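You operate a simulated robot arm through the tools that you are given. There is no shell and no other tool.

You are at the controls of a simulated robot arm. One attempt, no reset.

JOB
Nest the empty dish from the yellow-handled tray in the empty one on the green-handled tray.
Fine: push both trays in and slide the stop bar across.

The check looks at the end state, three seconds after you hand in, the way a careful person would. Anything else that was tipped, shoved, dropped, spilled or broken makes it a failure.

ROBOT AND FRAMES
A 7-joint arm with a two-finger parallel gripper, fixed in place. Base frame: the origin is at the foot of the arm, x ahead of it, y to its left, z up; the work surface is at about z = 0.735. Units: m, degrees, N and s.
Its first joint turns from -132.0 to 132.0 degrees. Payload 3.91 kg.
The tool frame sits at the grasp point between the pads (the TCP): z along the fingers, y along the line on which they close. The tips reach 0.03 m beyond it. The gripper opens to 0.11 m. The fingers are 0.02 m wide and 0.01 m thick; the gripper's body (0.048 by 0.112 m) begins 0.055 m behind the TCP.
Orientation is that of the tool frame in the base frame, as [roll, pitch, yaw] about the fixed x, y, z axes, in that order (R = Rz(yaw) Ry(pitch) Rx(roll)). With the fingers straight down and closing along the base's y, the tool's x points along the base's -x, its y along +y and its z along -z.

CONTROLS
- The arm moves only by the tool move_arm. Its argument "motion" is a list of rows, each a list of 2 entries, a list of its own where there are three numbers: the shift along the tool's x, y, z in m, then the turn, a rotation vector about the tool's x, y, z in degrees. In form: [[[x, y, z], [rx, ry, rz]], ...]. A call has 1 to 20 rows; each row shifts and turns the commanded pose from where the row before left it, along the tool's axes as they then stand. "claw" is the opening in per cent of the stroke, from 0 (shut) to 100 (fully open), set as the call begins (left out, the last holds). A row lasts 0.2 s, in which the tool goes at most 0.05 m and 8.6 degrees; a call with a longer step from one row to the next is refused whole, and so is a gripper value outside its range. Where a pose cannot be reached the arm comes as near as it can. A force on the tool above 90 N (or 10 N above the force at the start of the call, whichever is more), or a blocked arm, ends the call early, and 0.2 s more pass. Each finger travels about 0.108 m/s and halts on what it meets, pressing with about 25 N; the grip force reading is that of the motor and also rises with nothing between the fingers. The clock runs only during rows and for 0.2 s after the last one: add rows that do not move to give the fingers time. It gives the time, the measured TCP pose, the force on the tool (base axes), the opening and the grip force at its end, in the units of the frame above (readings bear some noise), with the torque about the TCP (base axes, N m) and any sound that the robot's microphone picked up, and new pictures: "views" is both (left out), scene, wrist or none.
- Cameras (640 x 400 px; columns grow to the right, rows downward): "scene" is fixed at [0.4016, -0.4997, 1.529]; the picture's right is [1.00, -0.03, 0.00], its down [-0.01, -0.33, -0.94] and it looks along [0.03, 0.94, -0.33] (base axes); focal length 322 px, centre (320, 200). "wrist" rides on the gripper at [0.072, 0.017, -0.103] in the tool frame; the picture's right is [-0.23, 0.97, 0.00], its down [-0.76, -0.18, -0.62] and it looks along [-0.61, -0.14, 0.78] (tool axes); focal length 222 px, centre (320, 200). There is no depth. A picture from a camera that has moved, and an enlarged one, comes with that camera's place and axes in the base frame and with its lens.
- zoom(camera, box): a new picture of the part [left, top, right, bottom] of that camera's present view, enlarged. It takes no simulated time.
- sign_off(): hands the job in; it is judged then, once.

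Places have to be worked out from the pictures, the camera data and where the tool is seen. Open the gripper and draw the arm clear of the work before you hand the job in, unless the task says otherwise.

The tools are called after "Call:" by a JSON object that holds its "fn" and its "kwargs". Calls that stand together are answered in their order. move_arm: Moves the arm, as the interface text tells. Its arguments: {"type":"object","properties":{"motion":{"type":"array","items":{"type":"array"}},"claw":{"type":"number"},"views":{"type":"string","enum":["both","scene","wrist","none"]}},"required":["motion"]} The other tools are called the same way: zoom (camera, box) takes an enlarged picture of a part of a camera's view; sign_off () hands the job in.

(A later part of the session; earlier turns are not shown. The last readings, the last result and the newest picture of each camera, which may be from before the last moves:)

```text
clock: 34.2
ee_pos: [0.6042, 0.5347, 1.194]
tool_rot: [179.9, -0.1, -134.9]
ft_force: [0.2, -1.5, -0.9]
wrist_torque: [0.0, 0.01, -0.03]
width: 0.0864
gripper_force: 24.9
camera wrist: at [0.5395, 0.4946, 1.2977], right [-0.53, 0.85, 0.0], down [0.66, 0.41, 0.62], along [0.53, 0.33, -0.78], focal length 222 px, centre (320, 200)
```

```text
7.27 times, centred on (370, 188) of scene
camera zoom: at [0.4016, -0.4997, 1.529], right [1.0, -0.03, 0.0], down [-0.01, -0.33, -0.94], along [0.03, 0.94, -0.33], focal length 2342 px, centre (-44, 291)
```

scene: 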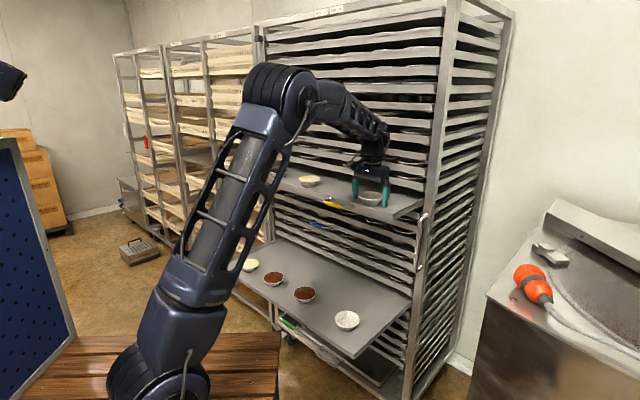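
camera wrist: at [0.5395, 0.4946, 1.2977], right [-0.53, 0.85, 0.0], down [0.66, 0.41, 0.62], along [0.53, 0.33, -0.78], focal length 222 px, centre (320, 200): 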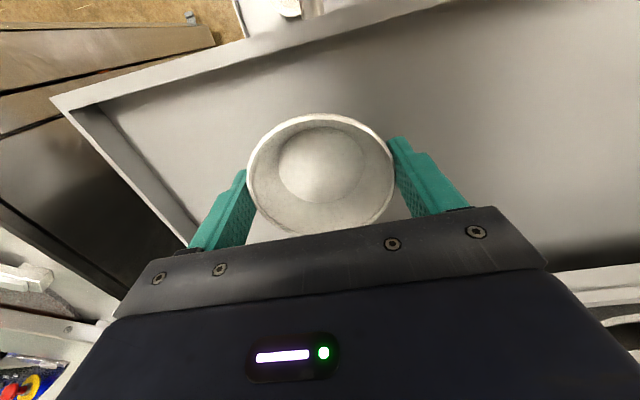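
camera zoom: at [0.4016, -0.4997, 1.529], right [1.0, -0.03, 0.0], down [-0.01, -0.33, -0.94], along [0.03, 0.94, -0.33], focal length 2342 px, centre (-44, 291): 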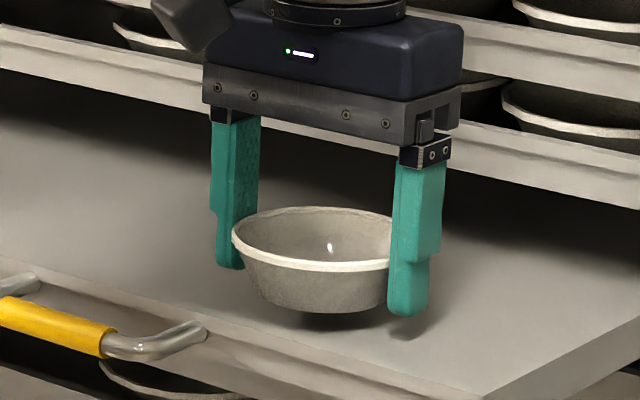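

It holds, level. I raise, draw back out of the rack in front of the tray, then look.

Call:
{"fn": "move_arm", "kwargs": {"motion": [[[0, 0, -0.015], [0, 0, 0]], [[0, 0, -0.02], [0, 0, 0]], [[0, 0, -0.025], [0, 0, 0]], [[0.02, -0.002, 0], [0, 0, 0]], [[0.0375, -0.0037, 0], [0, 0, 0]], [[0.0375, -0.0037, 0], [0, 0, 0]], [[0.0375, -0.0037, 0], [0, 0, 0]], [[0.0375, -0.0037, 0], [0, 0, 0]], [[0.0375, -0.0037, 0], [0, 0, 0]], [[0.0375, -0.0037, 0], [0, 0, 0]]]}}

```text
clock: 36.4
ee_pos: [0.4481, 0.3424, 1.2475]
tool_rot: [-180.0, 0.0, -134.9]
ft_force: [0.2, 0.5, -0.8]
wrist_torque: [-0.02, 0.01, 0.02]
width: 0.0863
gripper_force: 25.0
camera wrist: at [0.3842, 0.3029, 1.3523], right [-0.53, 0.85, 0.0], down [0.66, 0.41, 0.62], along [0.53, 0.33, -0.78], focal length 222 px, centre (320, 200)
```

scene: 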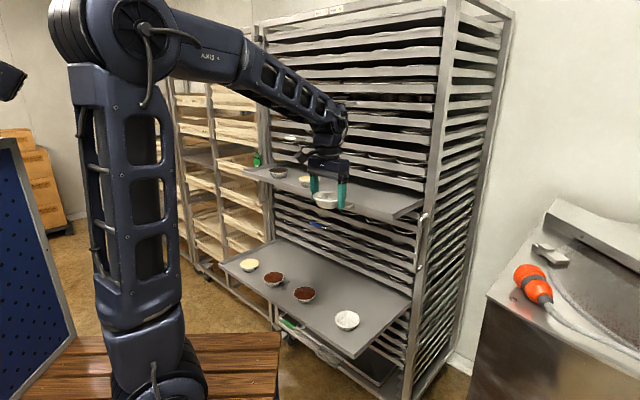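
wrist: 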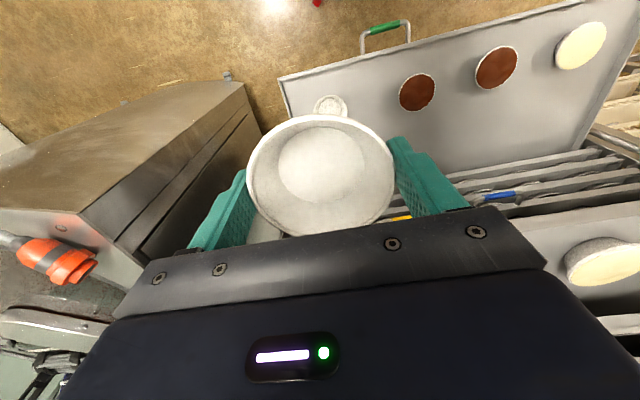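

The dish is held securely clear of the yellow tray. I descend in front of it toward the green tray's level, then check.

Call:
{"fn": "move_arm", "kwargs": {"motion": [[[0, 0, 0.03], [0, 0, 0]], [[0, 0, 0.045], [0, 0, 0]], [[0, 0, 0.045], [0, 0, 0]], [[0, 0, 0.045], [0, 0, 0]], [[0, 0, 0.045], [0, 0, 0]], [[0, 0, 0.045], [0, 0, 0]], [[0, 0, 0.045], [0, 0, 0]]]}}

Call:
{"fn": "zoom", "kwargs": {"camera": "scene", "box": [220, 100, 460, 250]}}

Call:
{"fn": "zoom", "kwargs": {"camera": "wrist", "box": [200, 0, 480, 240]}}

```text
clock: 38.0
ee_pos: [0.4471, 0.345, 0.9525]
tool_rot: [-180.0, 0.0, -134.9]
ft_force: [-0.6, -0.6, -0.8]
wrist_torque: [0.02, -0.03, 0.02]
width: 0.0864
gripper_force: 24.9
camera wrist: at [0.3827, 0.3048, 1.0568], right [-0.53, 0.85, 0.0], down [0.66, 0.41, 0.62], along [0.53, 0.33, -0.78], focal length 222 px, centre (320, 200)
```

scene: 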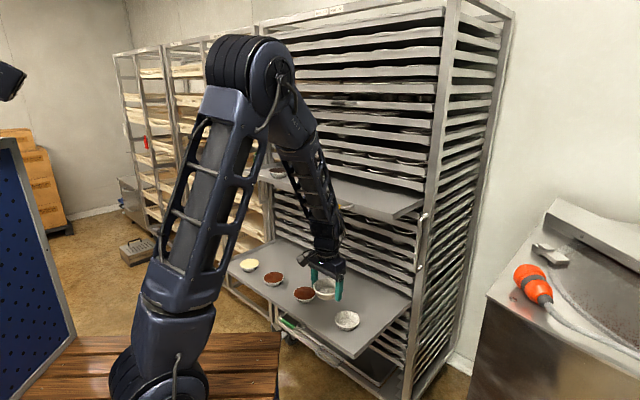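
wrist: 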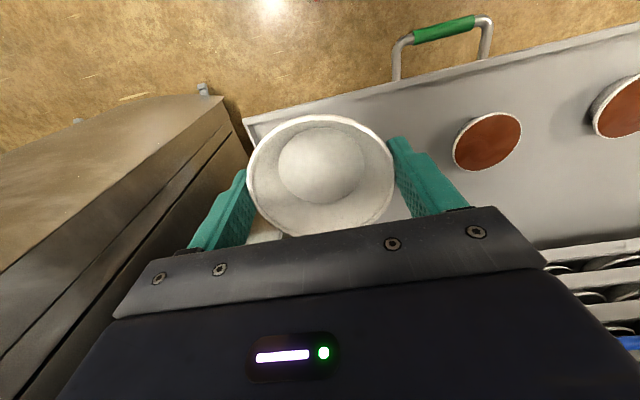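

```text
2.67 times, centred on (340, 175) of scene
camera zoom: at [0.4016, -0.4997, 1.529], right [1.0, -0.03, 0.0], down [-0.01, -0.33, -0.94], along [0.03, 0.94, -0.33], focal length 858 px, centre (267, 267)
```

zoom: 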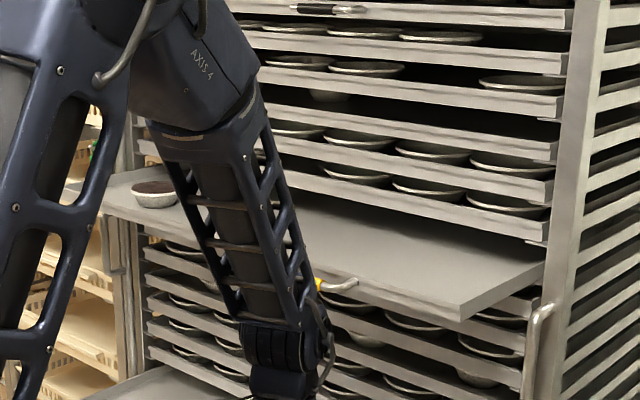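

```text
1.67 times, centred on (340, 120) of wrist
camera zoom: at [0.3827, 0.3048, 1.0568], right [-0.53, 0.85, 0.0], down [0.66, 0.41, 0.62], along [0.53, 0.33, -0.78], focal length 370 px, centre (287, 333)
```

zoom: 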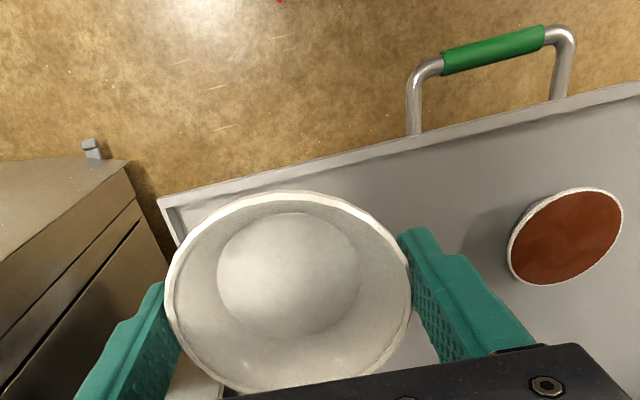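

The forearm stands nearly vertical here and, at the green dish, would hit the yellow handle. So I'll first push the yellow tray back in with the gripper's body (dish still held, below the handle). I move to face the handle with the body at its height.

Call:
{"fn": "move_arm", "kwargs": {"motion": [[[0, 0.0225, -0.0305], [0, 0, 0]], [[0, 0.0225, -0.0305], [0, 0, 0]], [[0, 0.0225, -0.0305], [0, 0, 0]], [[0, 0.0225, -0.0305], [0, 0, 0]], [[-0.02, 0, 0], [0, 0, 0]]]}}

Call:
{"fn": "zoom", "kwargs": {"camera": "scene", "box": [280, 140, 400, 240]}}

```text
clock: 39.2
ee_pos: [0.3992, 0.421, 1.0749]
tool_rot: [179.9, 0.0, -134.9]
ft_force: [-0.5, -0.1, 0.1]
wrist_torque: [0.01, 0.01, 0.01]
width: 0.0859
gripper_force: 25.1
camera wrist: at [0.3348, 0.3812, 1.1788], right [-0.53, 0.85, 0.0], down [0.66, 0.41, 0.62], along [0.53, 0.33, -0.78], focal length 222 px, centre (320, 200)
```

scene: 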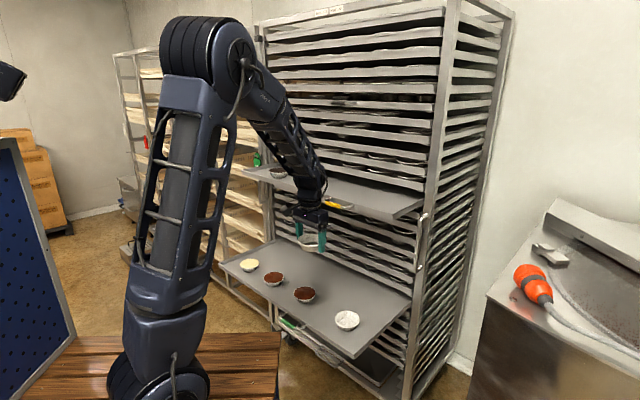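
wrist: 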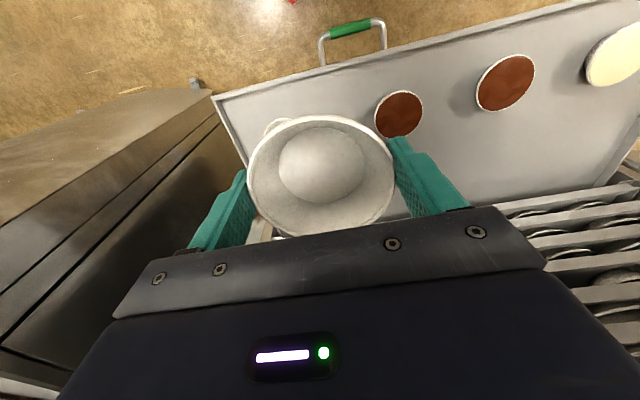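

```text
4.00 times, centred on (340, 190) of scene
camera zoom: at [0.4016, -0.4997, 1.529], right [1.0, -0.03, 0.0], down [-0.01, -0.33, -0.94], along [0.03, 0.94, -0.33], focal length 1288 px, centre (240, 240)
```

zoom: 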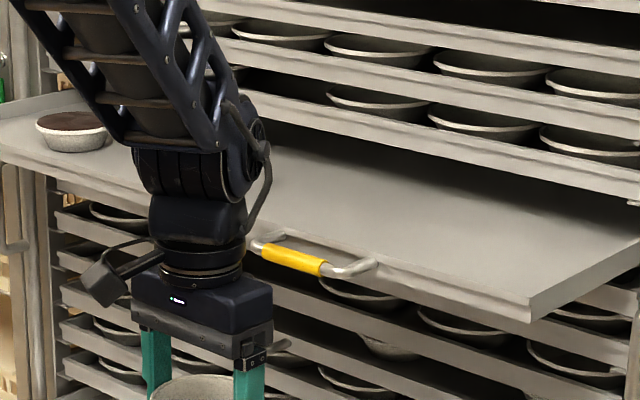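

Body height matches the handle. I advance to just past expected contact and check the force.

Call:
{"fn": "move_arm", "kwargs": {"motion": [[[-0.03, 0, 0], [0, 0, 0]], [[-0.03, 0, 0], [0, 0, 0]], [[-0.02, 0, 0], [0, 0, 0]], [[-0.015, 0, 0], [0, 0, 0]], [[-0.015, 0, 0], [0, 0, 0]]]}}

Call:
{"fn": "zoom", "kwargs": {"camera": "scene", "box": [290, 140, 410, 240]}}

```text
clock: 40.4
ee_pos: [0.4765, 0.4991, 1.0761]
tool_rot: [-179.9, 0.2, -134.8]
ft_force: [0.3, 0.6, -0.8]
wrist_torque: [0.02, 0.03, -0.01]
width: 0.0865
gripper_force: 25.0
camera wrist: at [0.4118, 0.4596, 1.1801], right [-0.53, 0.85, 0.0], down [0.66, 0.41, 0.62], along [0.53, 0.33, -0.78], focal length 222 px, centre (320, 200)
```

scene: 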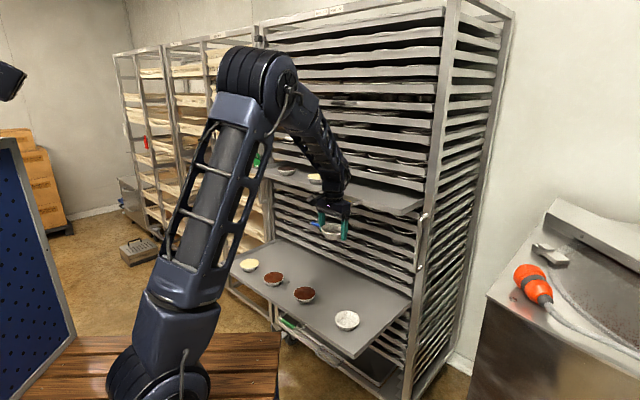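
wrist: 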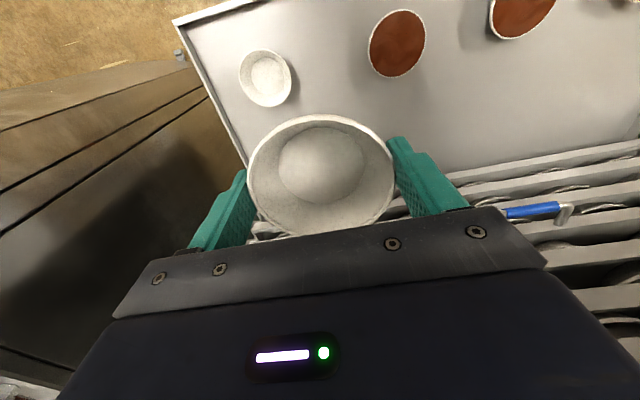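

```text
4.00 times, centred on (350, 190) of scene
camera zoom: at [0.4016, -0.4997, 1.529], right [1.0, -0.03, 0.0], down [-0.01, -0.33, -0.94], along [0.03, 0.94, -0.33], focal length 1288 px, centre (200, 240)
```

zoom: 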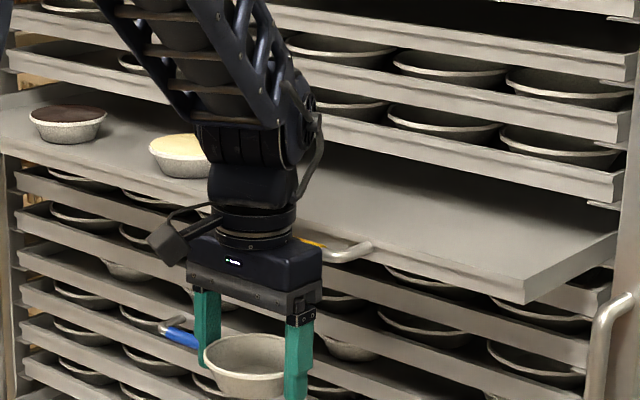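

The tray is already moving in with negligible force. I continue pushing most of the way.

Call:
{"fn": "move_arm", "kwargs": {"motion": [[[-0.02, 0, 0], [0, 0, 0]], [[-0.025, 0, 0], [0, 0, 0]], [[-0.025, 0, 0], [0, 0, 0]], [[-0.025, 0, 0], [0, 0, 0]], [[-0.02, 0, 0], [0, 0, 0]]]}}

Call:
{"fn": "zoom", "kwargs": {"camera": "scene", "box": [310, 130, 450, 240]}}

```text
clock: 41.6
ee_pos: [0.5567, 0.5813, 1.0731]
tool_rot: [179.9, 0.0, -134.8]
ft_force: [0.1, 0.4, 0.0]
wrist_torque: [-0.02, 0.04, -0.02]
width: 0.0863
gripper_force: 25.2
camera wrist: at [0.4917, 0.5416, 1.1779], right [-0.53, 0.85, 0.0], down [0.66, 0.41, 0.62], along [0.53, 0.33, -0.78], focal length 222 px, centre (320, 200)
```

scene: 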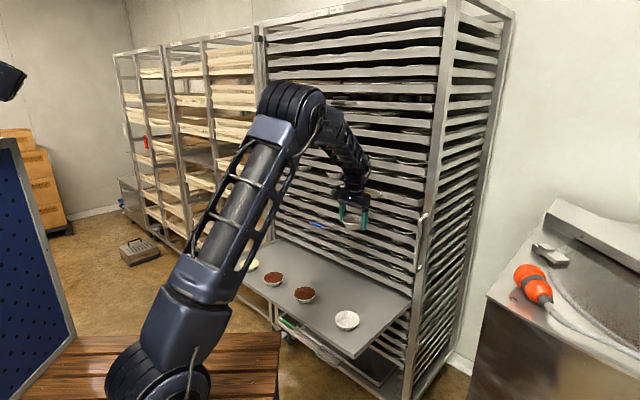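
wrist: 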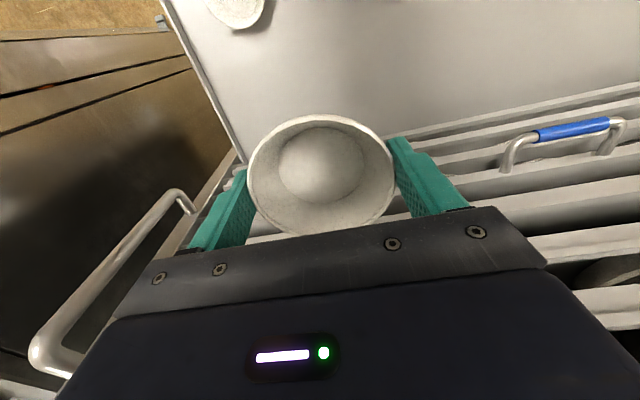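

```text
3.64 times, centred on (380, 185) of scene
camera zoom: at [0.4016, -0.4997, 1.529], right [1.0, -0.03, 0.0], down [-0.01, -0.33, -0.94], along [0.03, 0.94, -0.33], focal length 1171 px, centre (102, 254)
```

zoom: 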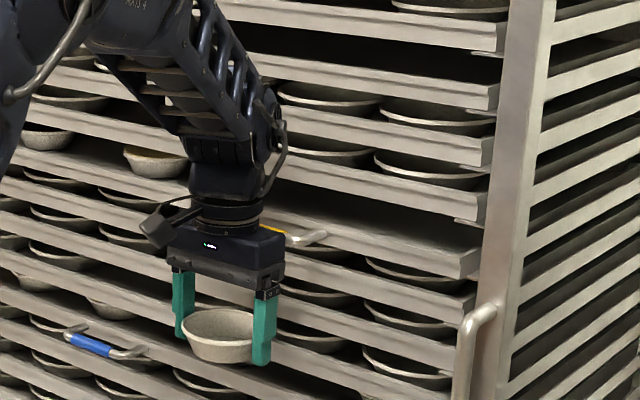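

The yellow tray is nearly home and far enough back now; I'll finish it later with the fingertips. Green empty dish averages to d≈0.670, l≈−0.072 (base ≈(0.524, 0.423)). I back off, shift over it and come down partway.

Call:
{"fn": "move_arm", "kwargs": {"motion": [[[0.025, 0, 0], [0, 0, 0]], [[0.035, 0, 0], [0, 0, 0]], [[0.035, 0, 0], [0, 0, 0]], [[0.013, -0.0292, 0], [0, 0, 0]], [[0.013, -0.0292, 0], [0, 0, 0]], [[0.013, -0.0292, 0], [0, 0, 0]], [[0, 0, 0.035], [0, 0, 0]], [[0, 0, 0.035], [0, 0, 0]], [[0, 0, 0.035], [0, 0, 0]], [[0, 0, 0.035], [0, 0, 0]], [[0, 0, 0.03], [0, 0, 0]]]}}

Call:
{"fn": "zoom", "kwargs": {"camera": "scene", "box": [300, 240, 400, 350]}}

Call:
{"fn": "zoom", "kwargs": {"camera": "wrist", "box": [200, 0, 480, 240]}}

```text
clock: 44.0
ee_pos: [0.5277, 0.4205, 0.9045]
tool_rot: [-179.9, -0.1, -134.9]
ft_force: [0.3, -0.6, -0.4]
wrist_torque: [0.0, 0.0, 0.01]
width: 0.0862
gripper_force: 25.2
camera wrist: at [0.4615, 0.3806, 1.0085], right [-0.53, 0.85, 0.0], down [0.66, 0.41, 0.62], along [0.53, 0.33, -0.78], focal length 222 px, centre (320, 200)
```

scene: 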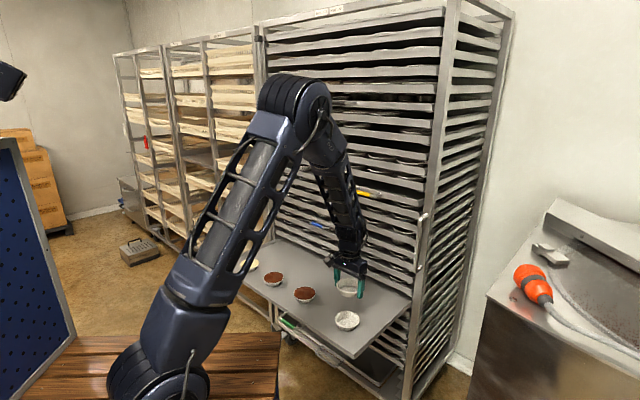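
wrist: 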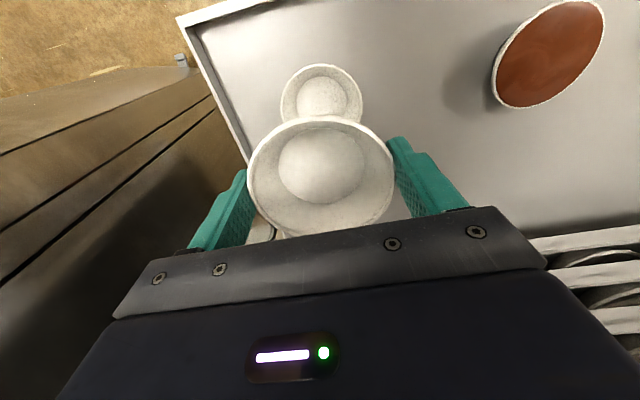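

```text
3.64 times, centred on (350, 295) of scene
camera zoom: at [0.4016, -0.4997, 1.529], right [1.0, -0.03, 0.0], down [-0.01, -0.33, -0.94], along [0.03, 0.94, -0.33], focal length 1171 px, centre (211, -146)
```

zoom: 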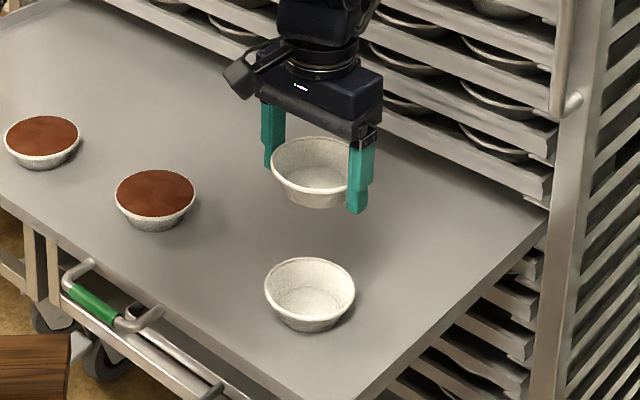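

```text
1.67 times, centred on (340, 120) of wrist
camera zoom: at [0.4615, 0.3806, 1.0085], right [-0.53, 0.85, 0.0], down [0.66, 0.41, 0.62], along [0.53, 0.33, -0.78], focal length 370 px, centre (287, 333)
```

zoom: 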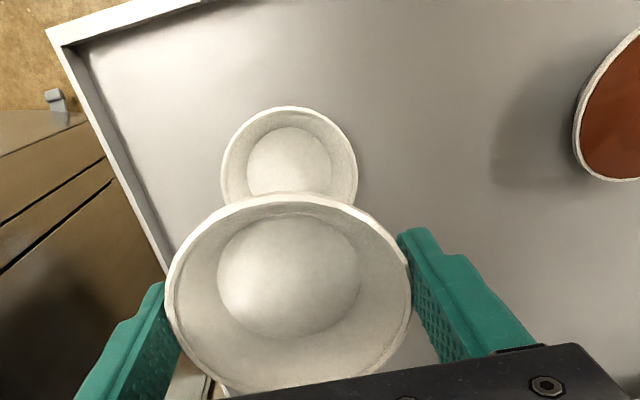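

Nearly aligned; the lower dish appears about 4 mm left and 3–5 mm nearer than the held one. I correct and come down to z≈0.83 to re-check.

Call:
{"fn": "move_arm", "kwargs": {"motion": [[[0.003, 0.004, 0.02], [0, 0, 0]], [[0, 0, 0.025], [0, 0, 0]], [[0, 0, 0.025], [0, 0, 0]], [[0, 0, 0], [0, 0, 0]]]}}

Call:
{"fn": "zoom", "kwargs": {"camera": "scene", "box": [310, 270, 380, 350]}}

Call:
{"fn": "zoom", "kwargs": {"camera": "wrist", "box": [200, 0, 480, 240]}}

```text
clock: 45.0
ee_pos: [0.5204, 0.4249, 0.8355]
tool_rot: [180.0, 0.0, -134.9]
ft_force: [-0.2, 0.3, -0.3]
wrist_torque: [0.02, 0.0, 0.01]
width: 0.0865
gripper_force: 24.9
camera wrist: at [0.4556, 0.3855, 0.9394], right [-0.53, 0.85, 0.0], down [0.66, 0.41, 0.62], along [0.53, 0.33, -0.78], focal length 222 px, centre (320, 200)
```

scene: 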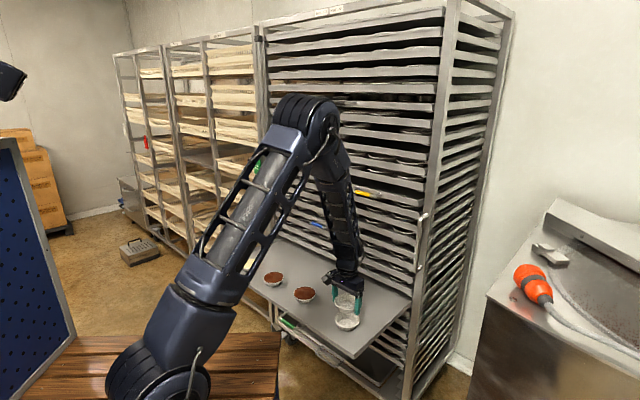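
wrist: 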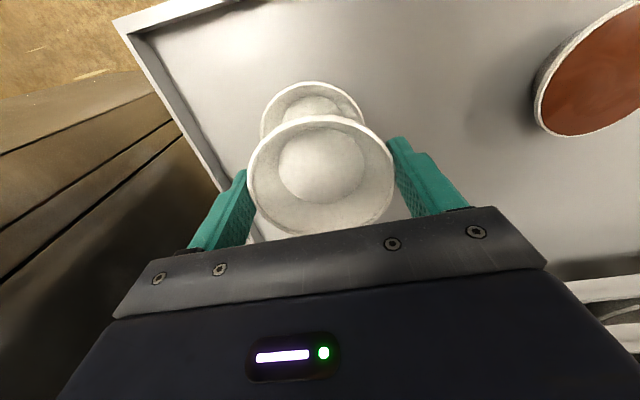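

```text
5.00 times, centred on (345, 310) of scene
camera zoom: at [0.4016, -0.4997, 1.529], right [1.0, -0.03, 0.0], down [-0.01, -0.33, -0.94], along [0.03, 0.94, -0.33], focal length 1610 px, centre (195, -350)
```

zoom: 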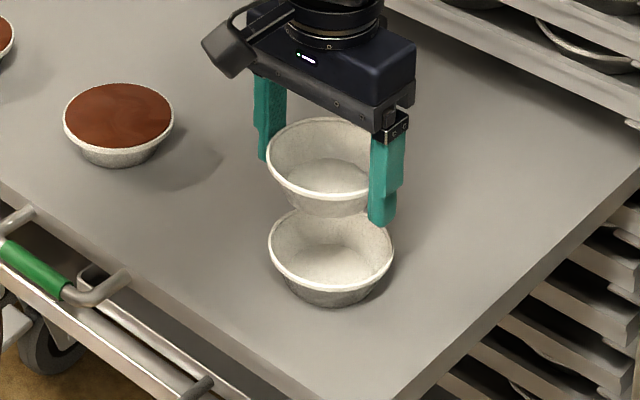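

```text
1.67 times, centred on (340, 120) of wrist
camera zoom: at [0.4556, 0.3855, 0.9394], right [-0.53, 0.85, 0.0], down [0.66, 0.41, 0.62], along [0.53, 0.33, -0.78], focal length 370 px, centre (287, 333)
```

zoom: 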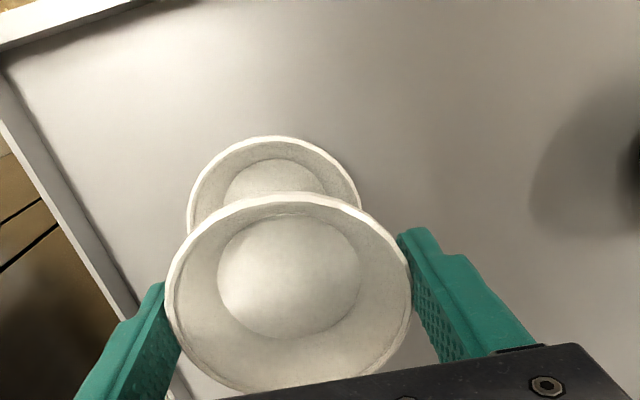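

Comparing the two rims, the lower dish is about 4–5 mm nearer the base and 4 mm right of the held one. I correct that and descend to just above the rim.

Call:
{"fn": "move_arm", "kwargs": {"motion": [[[0.0045, -0.004, 0], [0, 0, 0]], [[0, 0, 0.012], [0, 0, 0]], [[0, 0, 0.012], [0, 0, 0]], [[0, 0, 0], [0, 0, 0]]]}}

Call:
{"fn": "zoom", "kwargs": {"camera": "scene", "box": [310, 270, 380, 350]}}

Call:
{"fn": "zoom", "kwargs": {"camera": "wrist", "box": [200, 0, 480, 240]}}

```text
clock: 46.0
ee_pos: [0.5192, 0.4173, 0.8102]
tool_rot: [180.0, 0.0, -134.9]
ft_force: [-0.4, -0.6, -1.3]
wrist_torque: [-0.03, 0.02, 0.01]
width: 0.0865
gripper_force: 25.1
camera wrist: at [0.4543, 0.378, 0.9153], right [-0.53, 0.85, 0.0], down [0.66, 0.41, 0.62], along [0.53, 0.33, -0.78], focal length 222 px, centre (320, 200)
```

scene: 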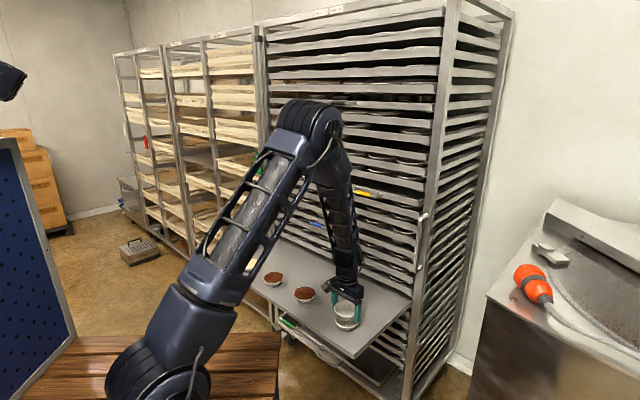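
wrist: 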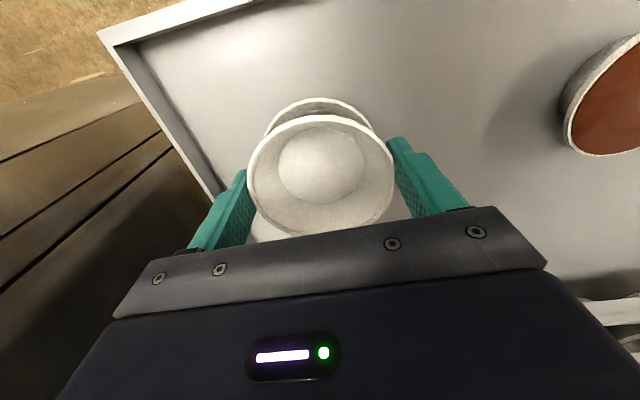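

```text
5.00 times, centred on (345, 310) of scene
camera zoom: at [0.4016, -0.4997, 1.529], right [1.0, -0.03, 0.0], down [-0.01, -0.33, -0.94], along [0.03, 0.94, -0.33], focal length 1610 px, centre (195, -350)
```

zoom: 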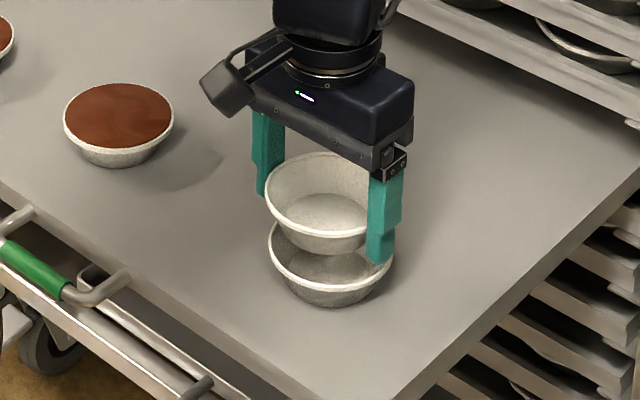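

```text
1.67 times, centred on (340, 120) of wrist
camera zoom: at [0.4543, 0.378, 0.9153], right [-0.53, 0.85, 0.0], down [0.66, 0.41, 0.62], along [0.53, 0.33, -0.78], focal length 370 px, centre (287, 333)
```

zoom: 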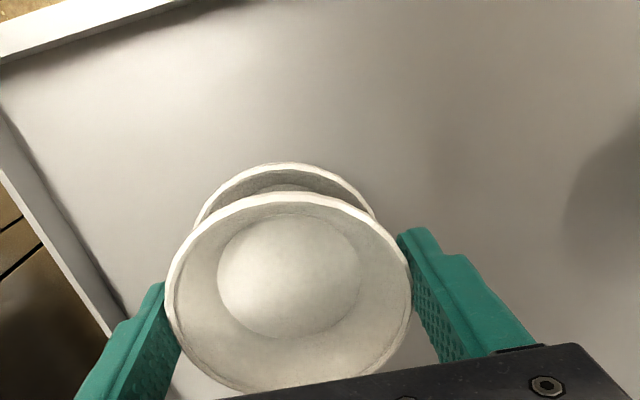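

The rims are now aligned within about a millimetre in both directions. I lower about 14 mm so the base enters the lower dish.

Call:
{"fn": "move_arm", "kwargs": {"motion": [[[0, 0, 0.005], [0, 0, 0]], [[0, 0, 0.005], [0, 0, 0]], [[0, 0, 0.004], [0, 0, 0]], [[0, 0, 0], [0, 0, 0]]]}}

Call:
{"fn": "zoom", "kwargs": {"camera": "scene", "box": [310, 270, 380, 350]}}

Call:
{"fn": "zoom", "kwargs": {"camera": "wrist", "box": [200, 0, 480, 240]}}

```text
clock: 47.0
ee_pos: [0.5207, 0.4172, 0.7967]
tool_rot: [180.0, 0.0, -135.0]
ft_force: [0.5, -0.3, 0.0]
wrist_torque: [0.0, 0.0, 0.01]
width: 0.0861
gripper_force: 25.1
camera wrist: at [0.4555, 0.3782, 0.901], right [-0.53, 0.85, 0.0], down [0.66, 0.41, 0.62], along [0.53, 0.33, -0.78], focal length 222 px, centre (320, 200)
```

scene: 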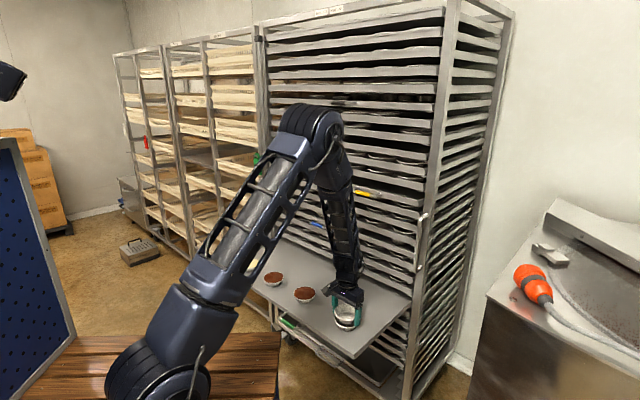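
wrist: 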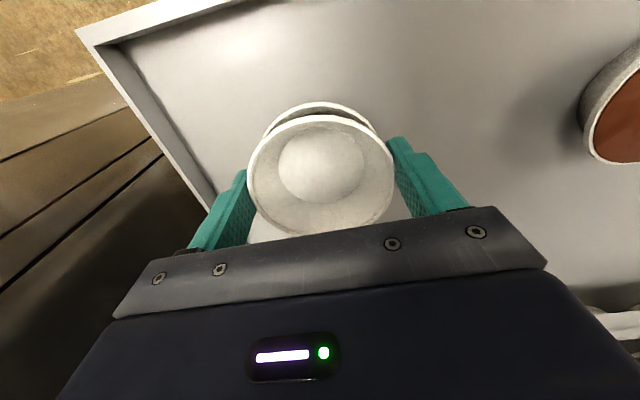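

```text
5.00 times, centred on (345, 310) of scene
camera zoom: at [0.4016, -0.4997, 1.529], right [1.0, -0.03, 0.0], down [-0.01, -0.33, -0.94], along [0.03, 0.94, -0.33], focal length 1610 px, centre (195, -350)
```

zoom: 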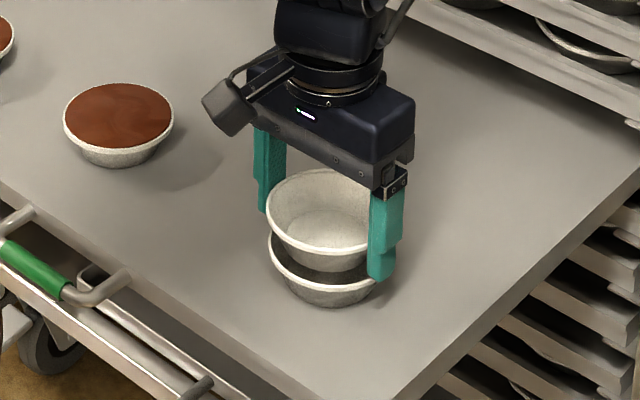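

```text
1.67 times, centred on (340, 120) of wrist
camera zoom: at [0.4555, 0.3782, 0.901], right [-0.53, 0.85, 0.0], down [0.66, 0.41, 0.62], along [0.53, 0.33, -0.78], focal length 370 px, centre (287, 333)
```

zoom: 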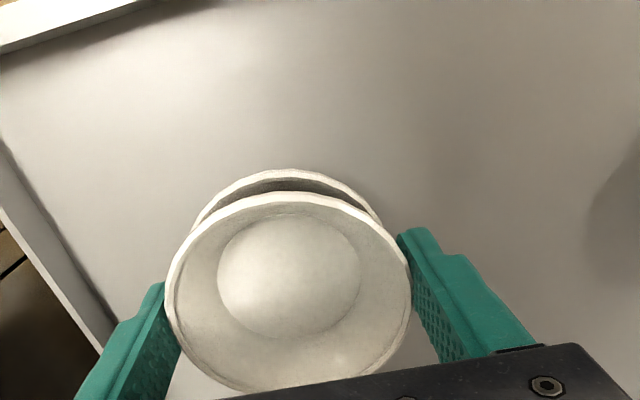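

Still aligned; by the rim gap the base is only just at the lower rim. I lower another 6 mm.

Call:
{"fn": "move_arm", "kwargs": {"motion": [[[0, 0, 0.003], [0, 0, 0]], [[0, 0, 0.003], [0, 0, 0]], [[0, 0, 0], [0, 0, 0]]]}}

Call:
{"fn": "zoom", "kwargs": {"camera": "scene", "box": [325, 290, 365, 340]}}

Call:
{"fn": "zoom", "kwargs": {"camera": "wrist", "box": [200, 60, 480, 240]}}

```text
clock: 47.8
ee_pos: [0.5195, 0.4176, 0.7912]
tool_rot: [180.0, 0.0, -134.9]
ft_force: [0.8, 1.2, 5.9]
wrist_torque: [-0.09, -0.19, 0.01]
width: 0.0861
gripper_force: 25.0
camera wrist: at [0.455, 0.3778, 0.8951], right [-0.53, 0.85, 0.0], down [0.66, 0.41, 0.62], along [0.53, 0.33, -0.78], focal length 222 px, centre (320, 200)
```

scene: 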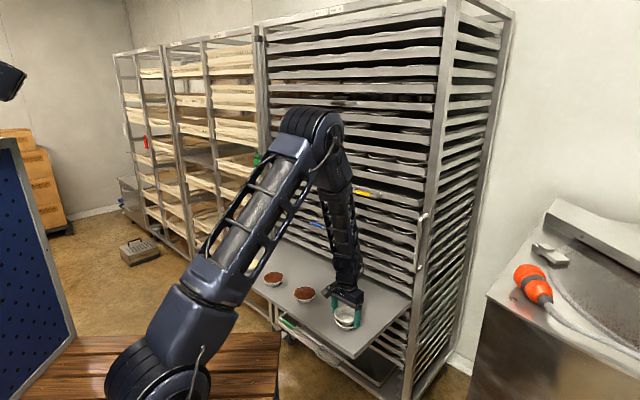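
wrist: 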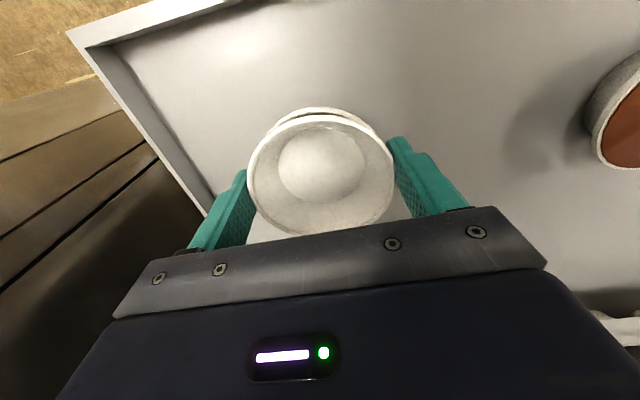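

```text
8.00 times, centred on (345, 315) of scene
camera zoom: at [0.4016, -0.4997, 1.529], right [1.0, -0.03, 0.0], down [-0.01, -0.33, -0.94], along [0.03, 0.94, -0.33], focal length 2576 px, centre (120, -720)
```

zoom: 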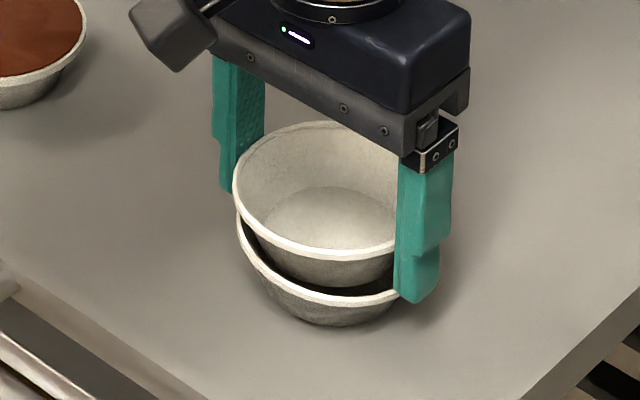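

```text
2.22 times, centred on (340, 150) of wrist
camera zoom: at [0.455, 0.3778, 0.8951], right [-0.53, 0.85, 0.0], down [0.66, 0.41, 0.62], along [0.53, 0.33, -0.78], focal length 494 px, centre (276, 311)
```

zoom: 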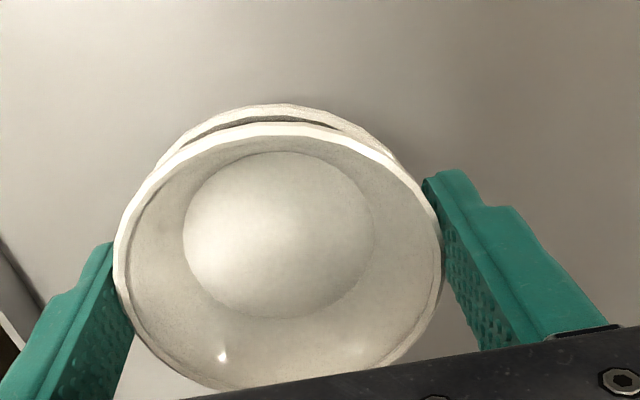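

The base is now inside the lower dish and 6 N shows a fingertip just touching the lower rim. I back up 1 mm and open so the dish settles down into it.

Call:
{"fn": "move_arm", "kwargs": {"motion": [[[0, 0, -0.001], [0, 0, 0]], [[0, 0, 0], [0, 0, 0]]], "views": "none"}}

Call:
{"fn": "move_arm", "kwargs": {"motion": [[[0, 0, 0], [0, 0, 0]], [[0, 0, 0], [0, 0, 0]], [[0, 0, 0], [0, 0, 0]]], "claw": 92}}

Call:
{"fn": "zoom", "kwargs": {"camera": "scene", "box": [325, 290, 365, 340]}}

Call:
{"fn": "zoom", "kwargs": {"camera": "wrist", "box": [200, 60, 480, 240]}}

```text
clock: 48.4
ee_pos: [0.521, 0.4193, 0.7914]
tool_rot: [179.9, -0.1, -134.9]
ft_force: [0.3, 1.1, -0.4]
wrist_torque: [-0.04, -0.01, 0.0]
width: 0.0861
gripper_force: 25.0
```

```text
clock: 49.2
ee_pos: [0.5194, 0.4187, 0.7915]
tool_rot: [-180.0, -0.1, -134.9]
ft_force: [0.0, 0.0, -0.6]
wrist_torque: [0.03, 0.05, -0.03]
width: 0.1012
gripper_force: 0.1
camera wrist: at [0.4558, 0.3786, 0.896], right [-0.53, 0.85, 0.0], down [0.66, 0.41, 0.62], along [0.53, 0.33, -0.78], focal length 222 px, centre (320, 200)
```

scene: 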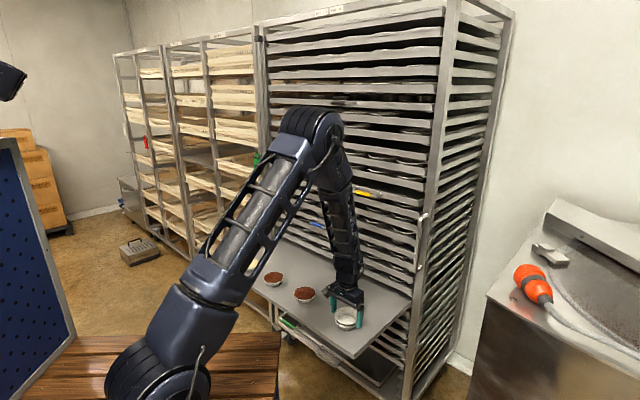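
wrist: 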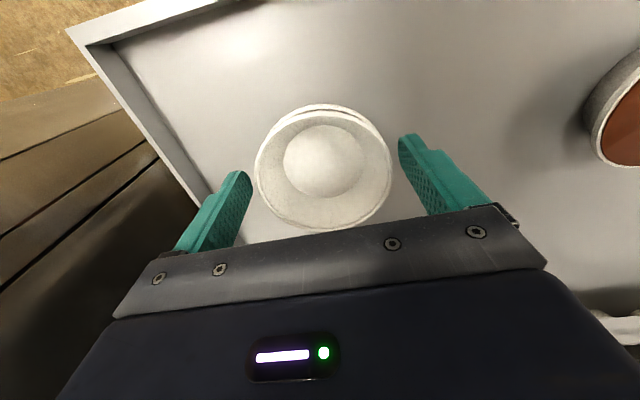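

```text
8.00 times, centred on (345, 315) of scene
camera zoom: at [0.4016, -0.4997, 1.529], right [1.0, -0.03, 0.0], down [-0.01, -0.33, -0.94], along [0.03, 0.94, -0.33], focal length 2576 px, centre (120, -720)
```

zoom: 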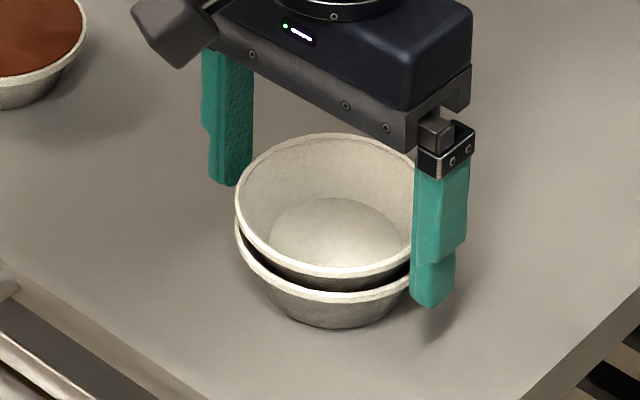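

```text
2.22 times, centred on (340, 150) of wrist
camera zoom: at [0.4558, 0.3786, 0.896], right [-0.53, 0.85, 0.0], down [0.66, 0.41, 0.62], along [0.53, 0.33, -0.78], focal length 494 px, centre (276, 311)
```

zoom: 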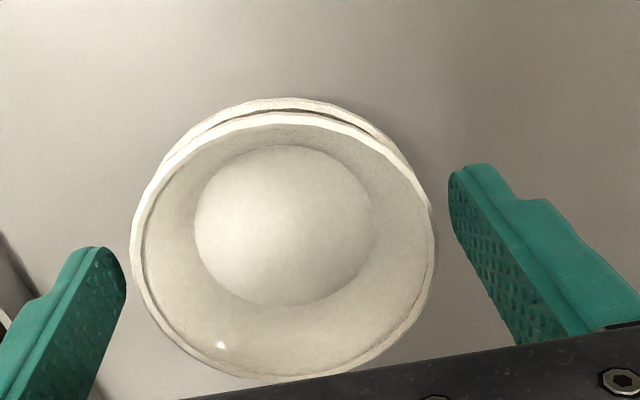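

The dish has settled evenly inside the lower one. I open fully and rise straight up.

Call:
{"fn": "move_arm", "kwargs": {"motion": [[[0, 0, 0], [0, 0, 0]], [[0, 0, -0.01], [0, 0, 0]], [[0, 0, -0.02], [0, 0, 0]], [[0, 0, -0.04], [0, 0, 0]], [[0, 0, -0.045], [0, 0, 0]]], "claw": 100}}

Call:
{"fn": "zoom", "kwargs": {"camera": "scene", "box": [325, 290, 365, 340]}}

Call:
{"fn": "zoom", "kwargs": {"camera": "wrist", "box": [200, 0, 480, 240]}}

```text
clock: 50.4
ee_pos: [0.5219, 0.4155, 0.9049]
tool_rot: [179.9, -0.1, -135.0]
ft_force: [0.6, -0.7, -1.3]
wrist_torque: [0.0, 0.02, -0.01]
width: 0.1101
gripper_force: 0.0
camera wrist: at [0.4572, 0.3752, 1.0089], right [-0.53, 0.85, 0.0], down [0.66, 0.41, 0.62], along [0.53, 0.33, -0.78], focal length 222 px, centre (320, 200)
```

scene: 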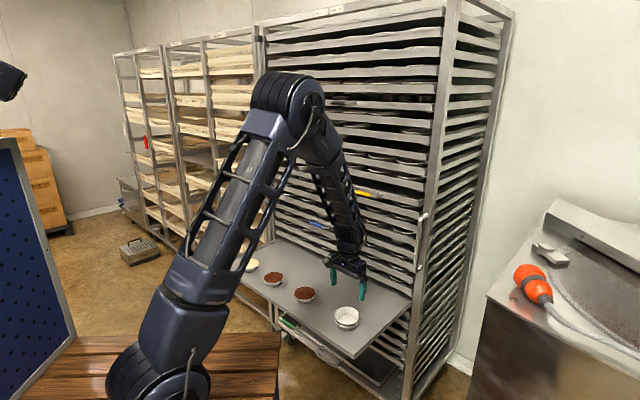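
wrist: 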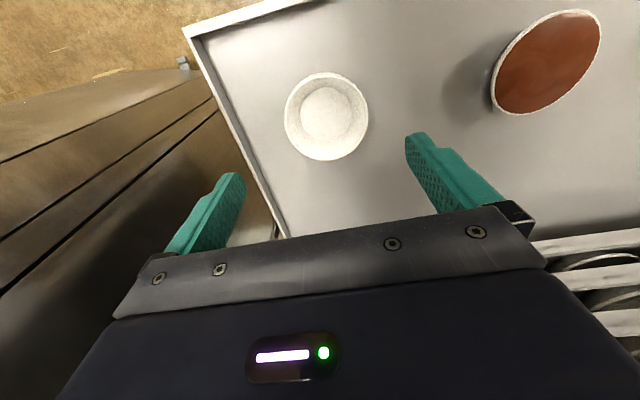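

```text
8.00 times, centred on (345, 315) of scene
camera zoom: at [0.4016, -0.4997, 1.529], right [1.0, -0.03, 0.0], down [-0.01, -0.33, -0.94], along [0.03, 0.94, -0.33], focal length 2576 px, centre (120, -720)
```

zoom: 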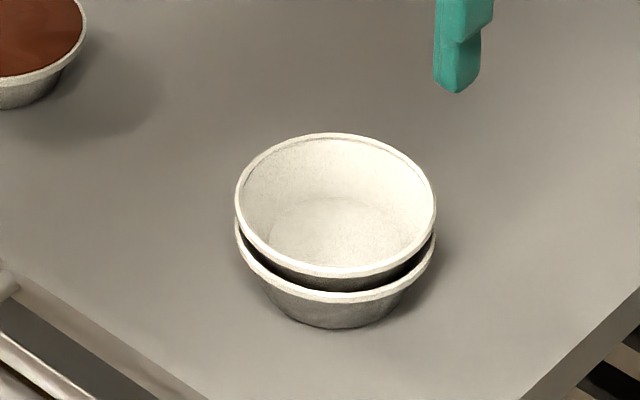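

```text
1.67 times, centred on (340, 120) of wrist
camera zoom: at [0.4572, 0.3752, 1.0089], right [-0.53, 0.85, 0.0], down [0.66, 0.41, 0.62], along [0.53, 0.33, -0.78], focal length 370 px, centre (287, 333)
```

zoom: 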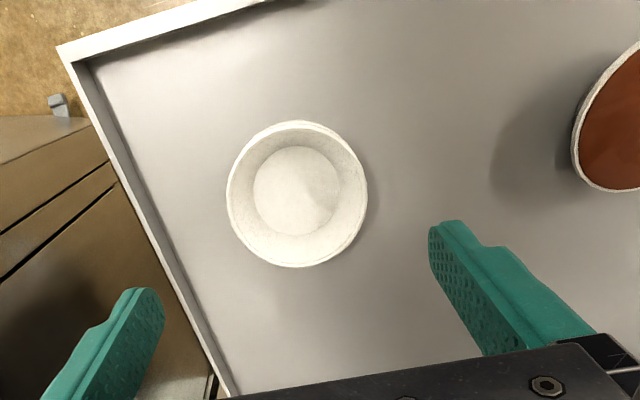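

The stack is concentric and level. Now I go up and back, and re-orient to horizontal to regrip the yellow handle and push that tray fully home.

Call:
{"fn": "move_arm", "kwargs": {"motion": [[[0.011, 0.0113, -0.0431], [0, 0, 0]], [[0.011, 0.0113, -0.0431], [0, 0, 0]], [[0.011, 0.0113, -0.0431], [0, 0, 0]], [[0.011, 0.0113, -0.0431], [0, 0, 0]], [[0.011, 0.0113, -0.0431], [0, 0, 0]], [[0.011, 0.0113, -0.0431], [0, 0, 0]], [[0.011, 0.0113, -0.0431], [0, 0, 0]], [[0.011, 0.0113, -0.0431], [0, 0, 0]]], "views": "none"}}

Call:
{"fn": "move_arm", "kwargs": {"motion": [[[0, 0, 0], [-4.619, -4.619, 4.619]], [[0, 0, 0], [-4.619, -4.619, 4.619]], [[0, 0, 0], [-4.619, -4.619, 4.619]], [[0, 0, 0], [-4.619, -4.619, 4.619]], [[0, 0, 0], [-4.619, -4.619, 4.619]], [[0, 0, 0], [-4.619, -4.619, 4.619]], [[0, 0, 0], [-4.619, -4.619, 4.619]], [[0, 0, 0], [-4.619, -4.619, 4.619]], [[0, 0, 0], [-4.619, -4.619, 4.619]], [[0, 0, 0], [-4.619, -4.619, 4.619]], [[0, 0, 0], [-4.619, -4.619, 4.619]], [[0, 0, 0], [-4.619, -4.619, 4.619]], [[0, 0, 0], [-4.619, -4.619, 4.619]], [[0, 0, 0], [-4.619, -4.619, 4.619]], [[0, 0, 0], [-4.619, -4.619, 4.619]]], "claw": 55}}

Call:
{"fn": "zoom", "kwargs": {"camera": "scene", "box": [310, 150, 440, 240]}}

```text
clock: 52.2
ee_pos: [0.3916, 0.4223, 1.2531]
tool_rot: [-180.0, -0.1, -135.0]
ft_force: [1.4, 0.0, -0.6]
wrist_torque: [-0.01, 0.06, -0.01]
width: 0.1102
gripper_force: 0.1
```

```text
clock: 55.6
ee_pos: [0.2999, 0.4608, 1.2488]
tool_rot: [93.9, -0.1, 150.3]
ft_force: [-0.3, 1.2, 0.0]
wrist_torque: [0.0, 0.02, -0.04]
width: 0.0606
gripper_force: 0.1
out of reach, approached as far as the arm can: row 10
stopped in row 15: the arm was blocked; the commanded pose is now the measured one
camera wrist: at [0.1853, 0.4075, 1.2748], right [0.23, -0.06, 0.97], down [0.35, -0.93, -0.14], along [0.91, 0.37, -0.2], focal length 222 px, centre (320, 200)
```

scene: 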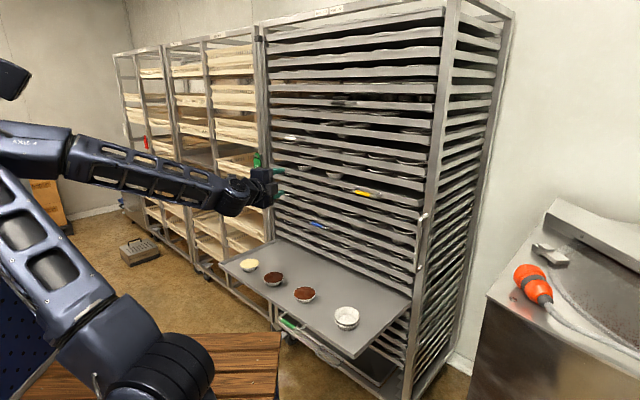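
wrist: 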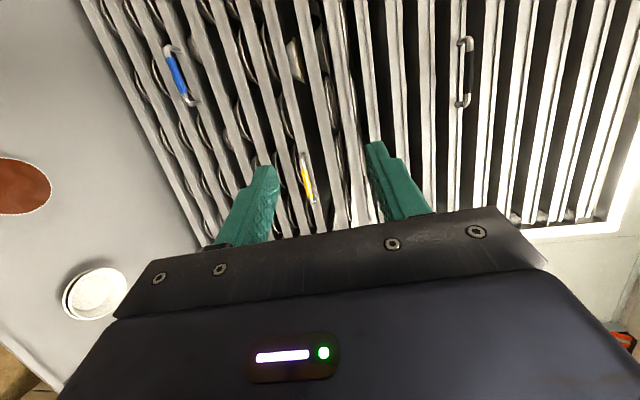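

```text
4.44 times, centred on (375, 195) of scene
camera zoom: at [0.4016, -0.4997, 1.529], right [1.0, -0.03, 0.0], down [-0.01, -0.33, -0.94], along [0.03, 0.94, -0.33], focal length 1431 px, centre (76, 222)
```

zoom: 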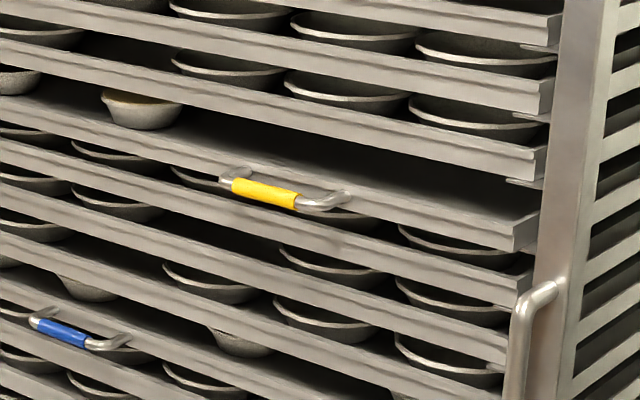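

The arm ran into its limit so close in; nothing was touched. I move forward to a comfortable distance and straighten the orientation.

Call:
{"fn": "move_arm", "kwargs": {"motion": [[[-0.0247, -0.0062, 0.0287], [0, 0, 0]], [[-0.0247, -0.0062, 0.0287], [0, 0, 0]], [[-0.0247, -0.0062, 0.0287], [0, 0, 0]], [[-0.0247, -0.0062, 0.0287], [0, 0, 0]], [[-0.0247, -0.0062, 0.0287], [0, 0, 0]], [[-0.0247, -0.0062, 0.0287], [0, 0, 0]], [[0, 0, 0], [-3.9, 0, 0]], [[0, 0, 0], [0, -7.65, 0]], [[0, 0, 0], [0, -7.65, 0]]]}}

Call:
{"fn": "zoom", "kwargs": {"camera": "wrist", "box": [200, 0, 440, 240]}}

```text
clock: 57.6
ee_pos: [0.5015, 0.5343, 1.2073]
tool_rot: [89.4, 0.6, 135.2]
ft_force: [0.8, -0.1, 0.6]
wrist_torque: [0.04, 0.01, 0.04]
width: 0.0605
gripper_force: 0.0
camera wrist: at [0.3753, 0.5133, 1.223], right [0.15, -0.16, 0.98], down [0.1, -0.98, -0.18], along [0.98, 0.13, -0.13], focal length 222 px, centre (320, 200)
```

scene: 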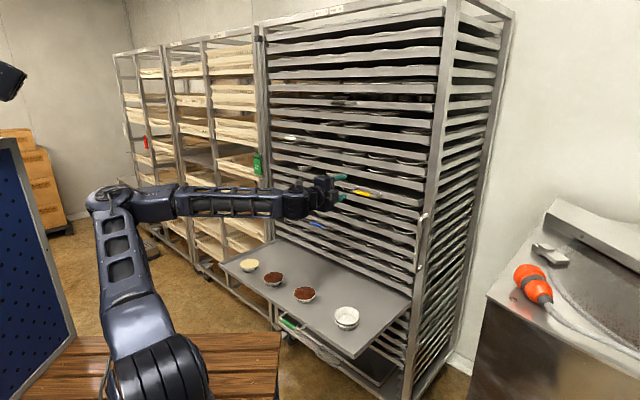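
wrist: 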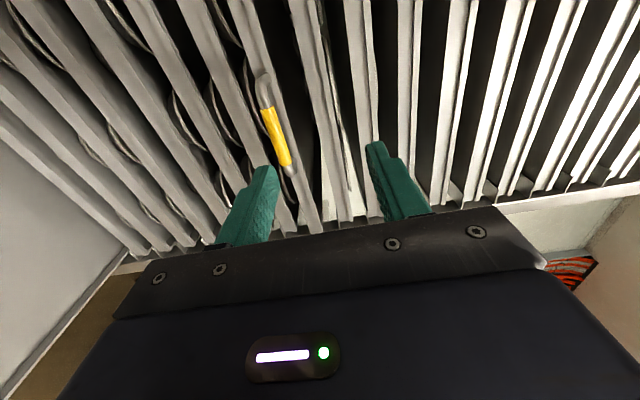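

```text
1.67 times, centred on (320, 120) of wrist
camera zoom: at [0.3753, 0.5133, 1.223], right [0.15, -0.16, 0.98], down [0.1, -0.98, -0.18], along [0.98, 0.13, -0.13], focal length 370 px, centre (320, 333)
```

zoom: 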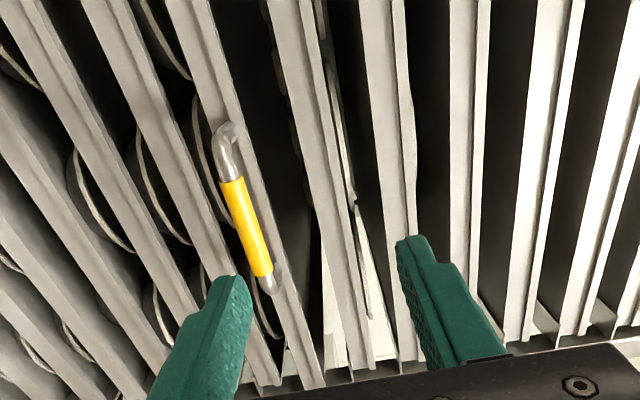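

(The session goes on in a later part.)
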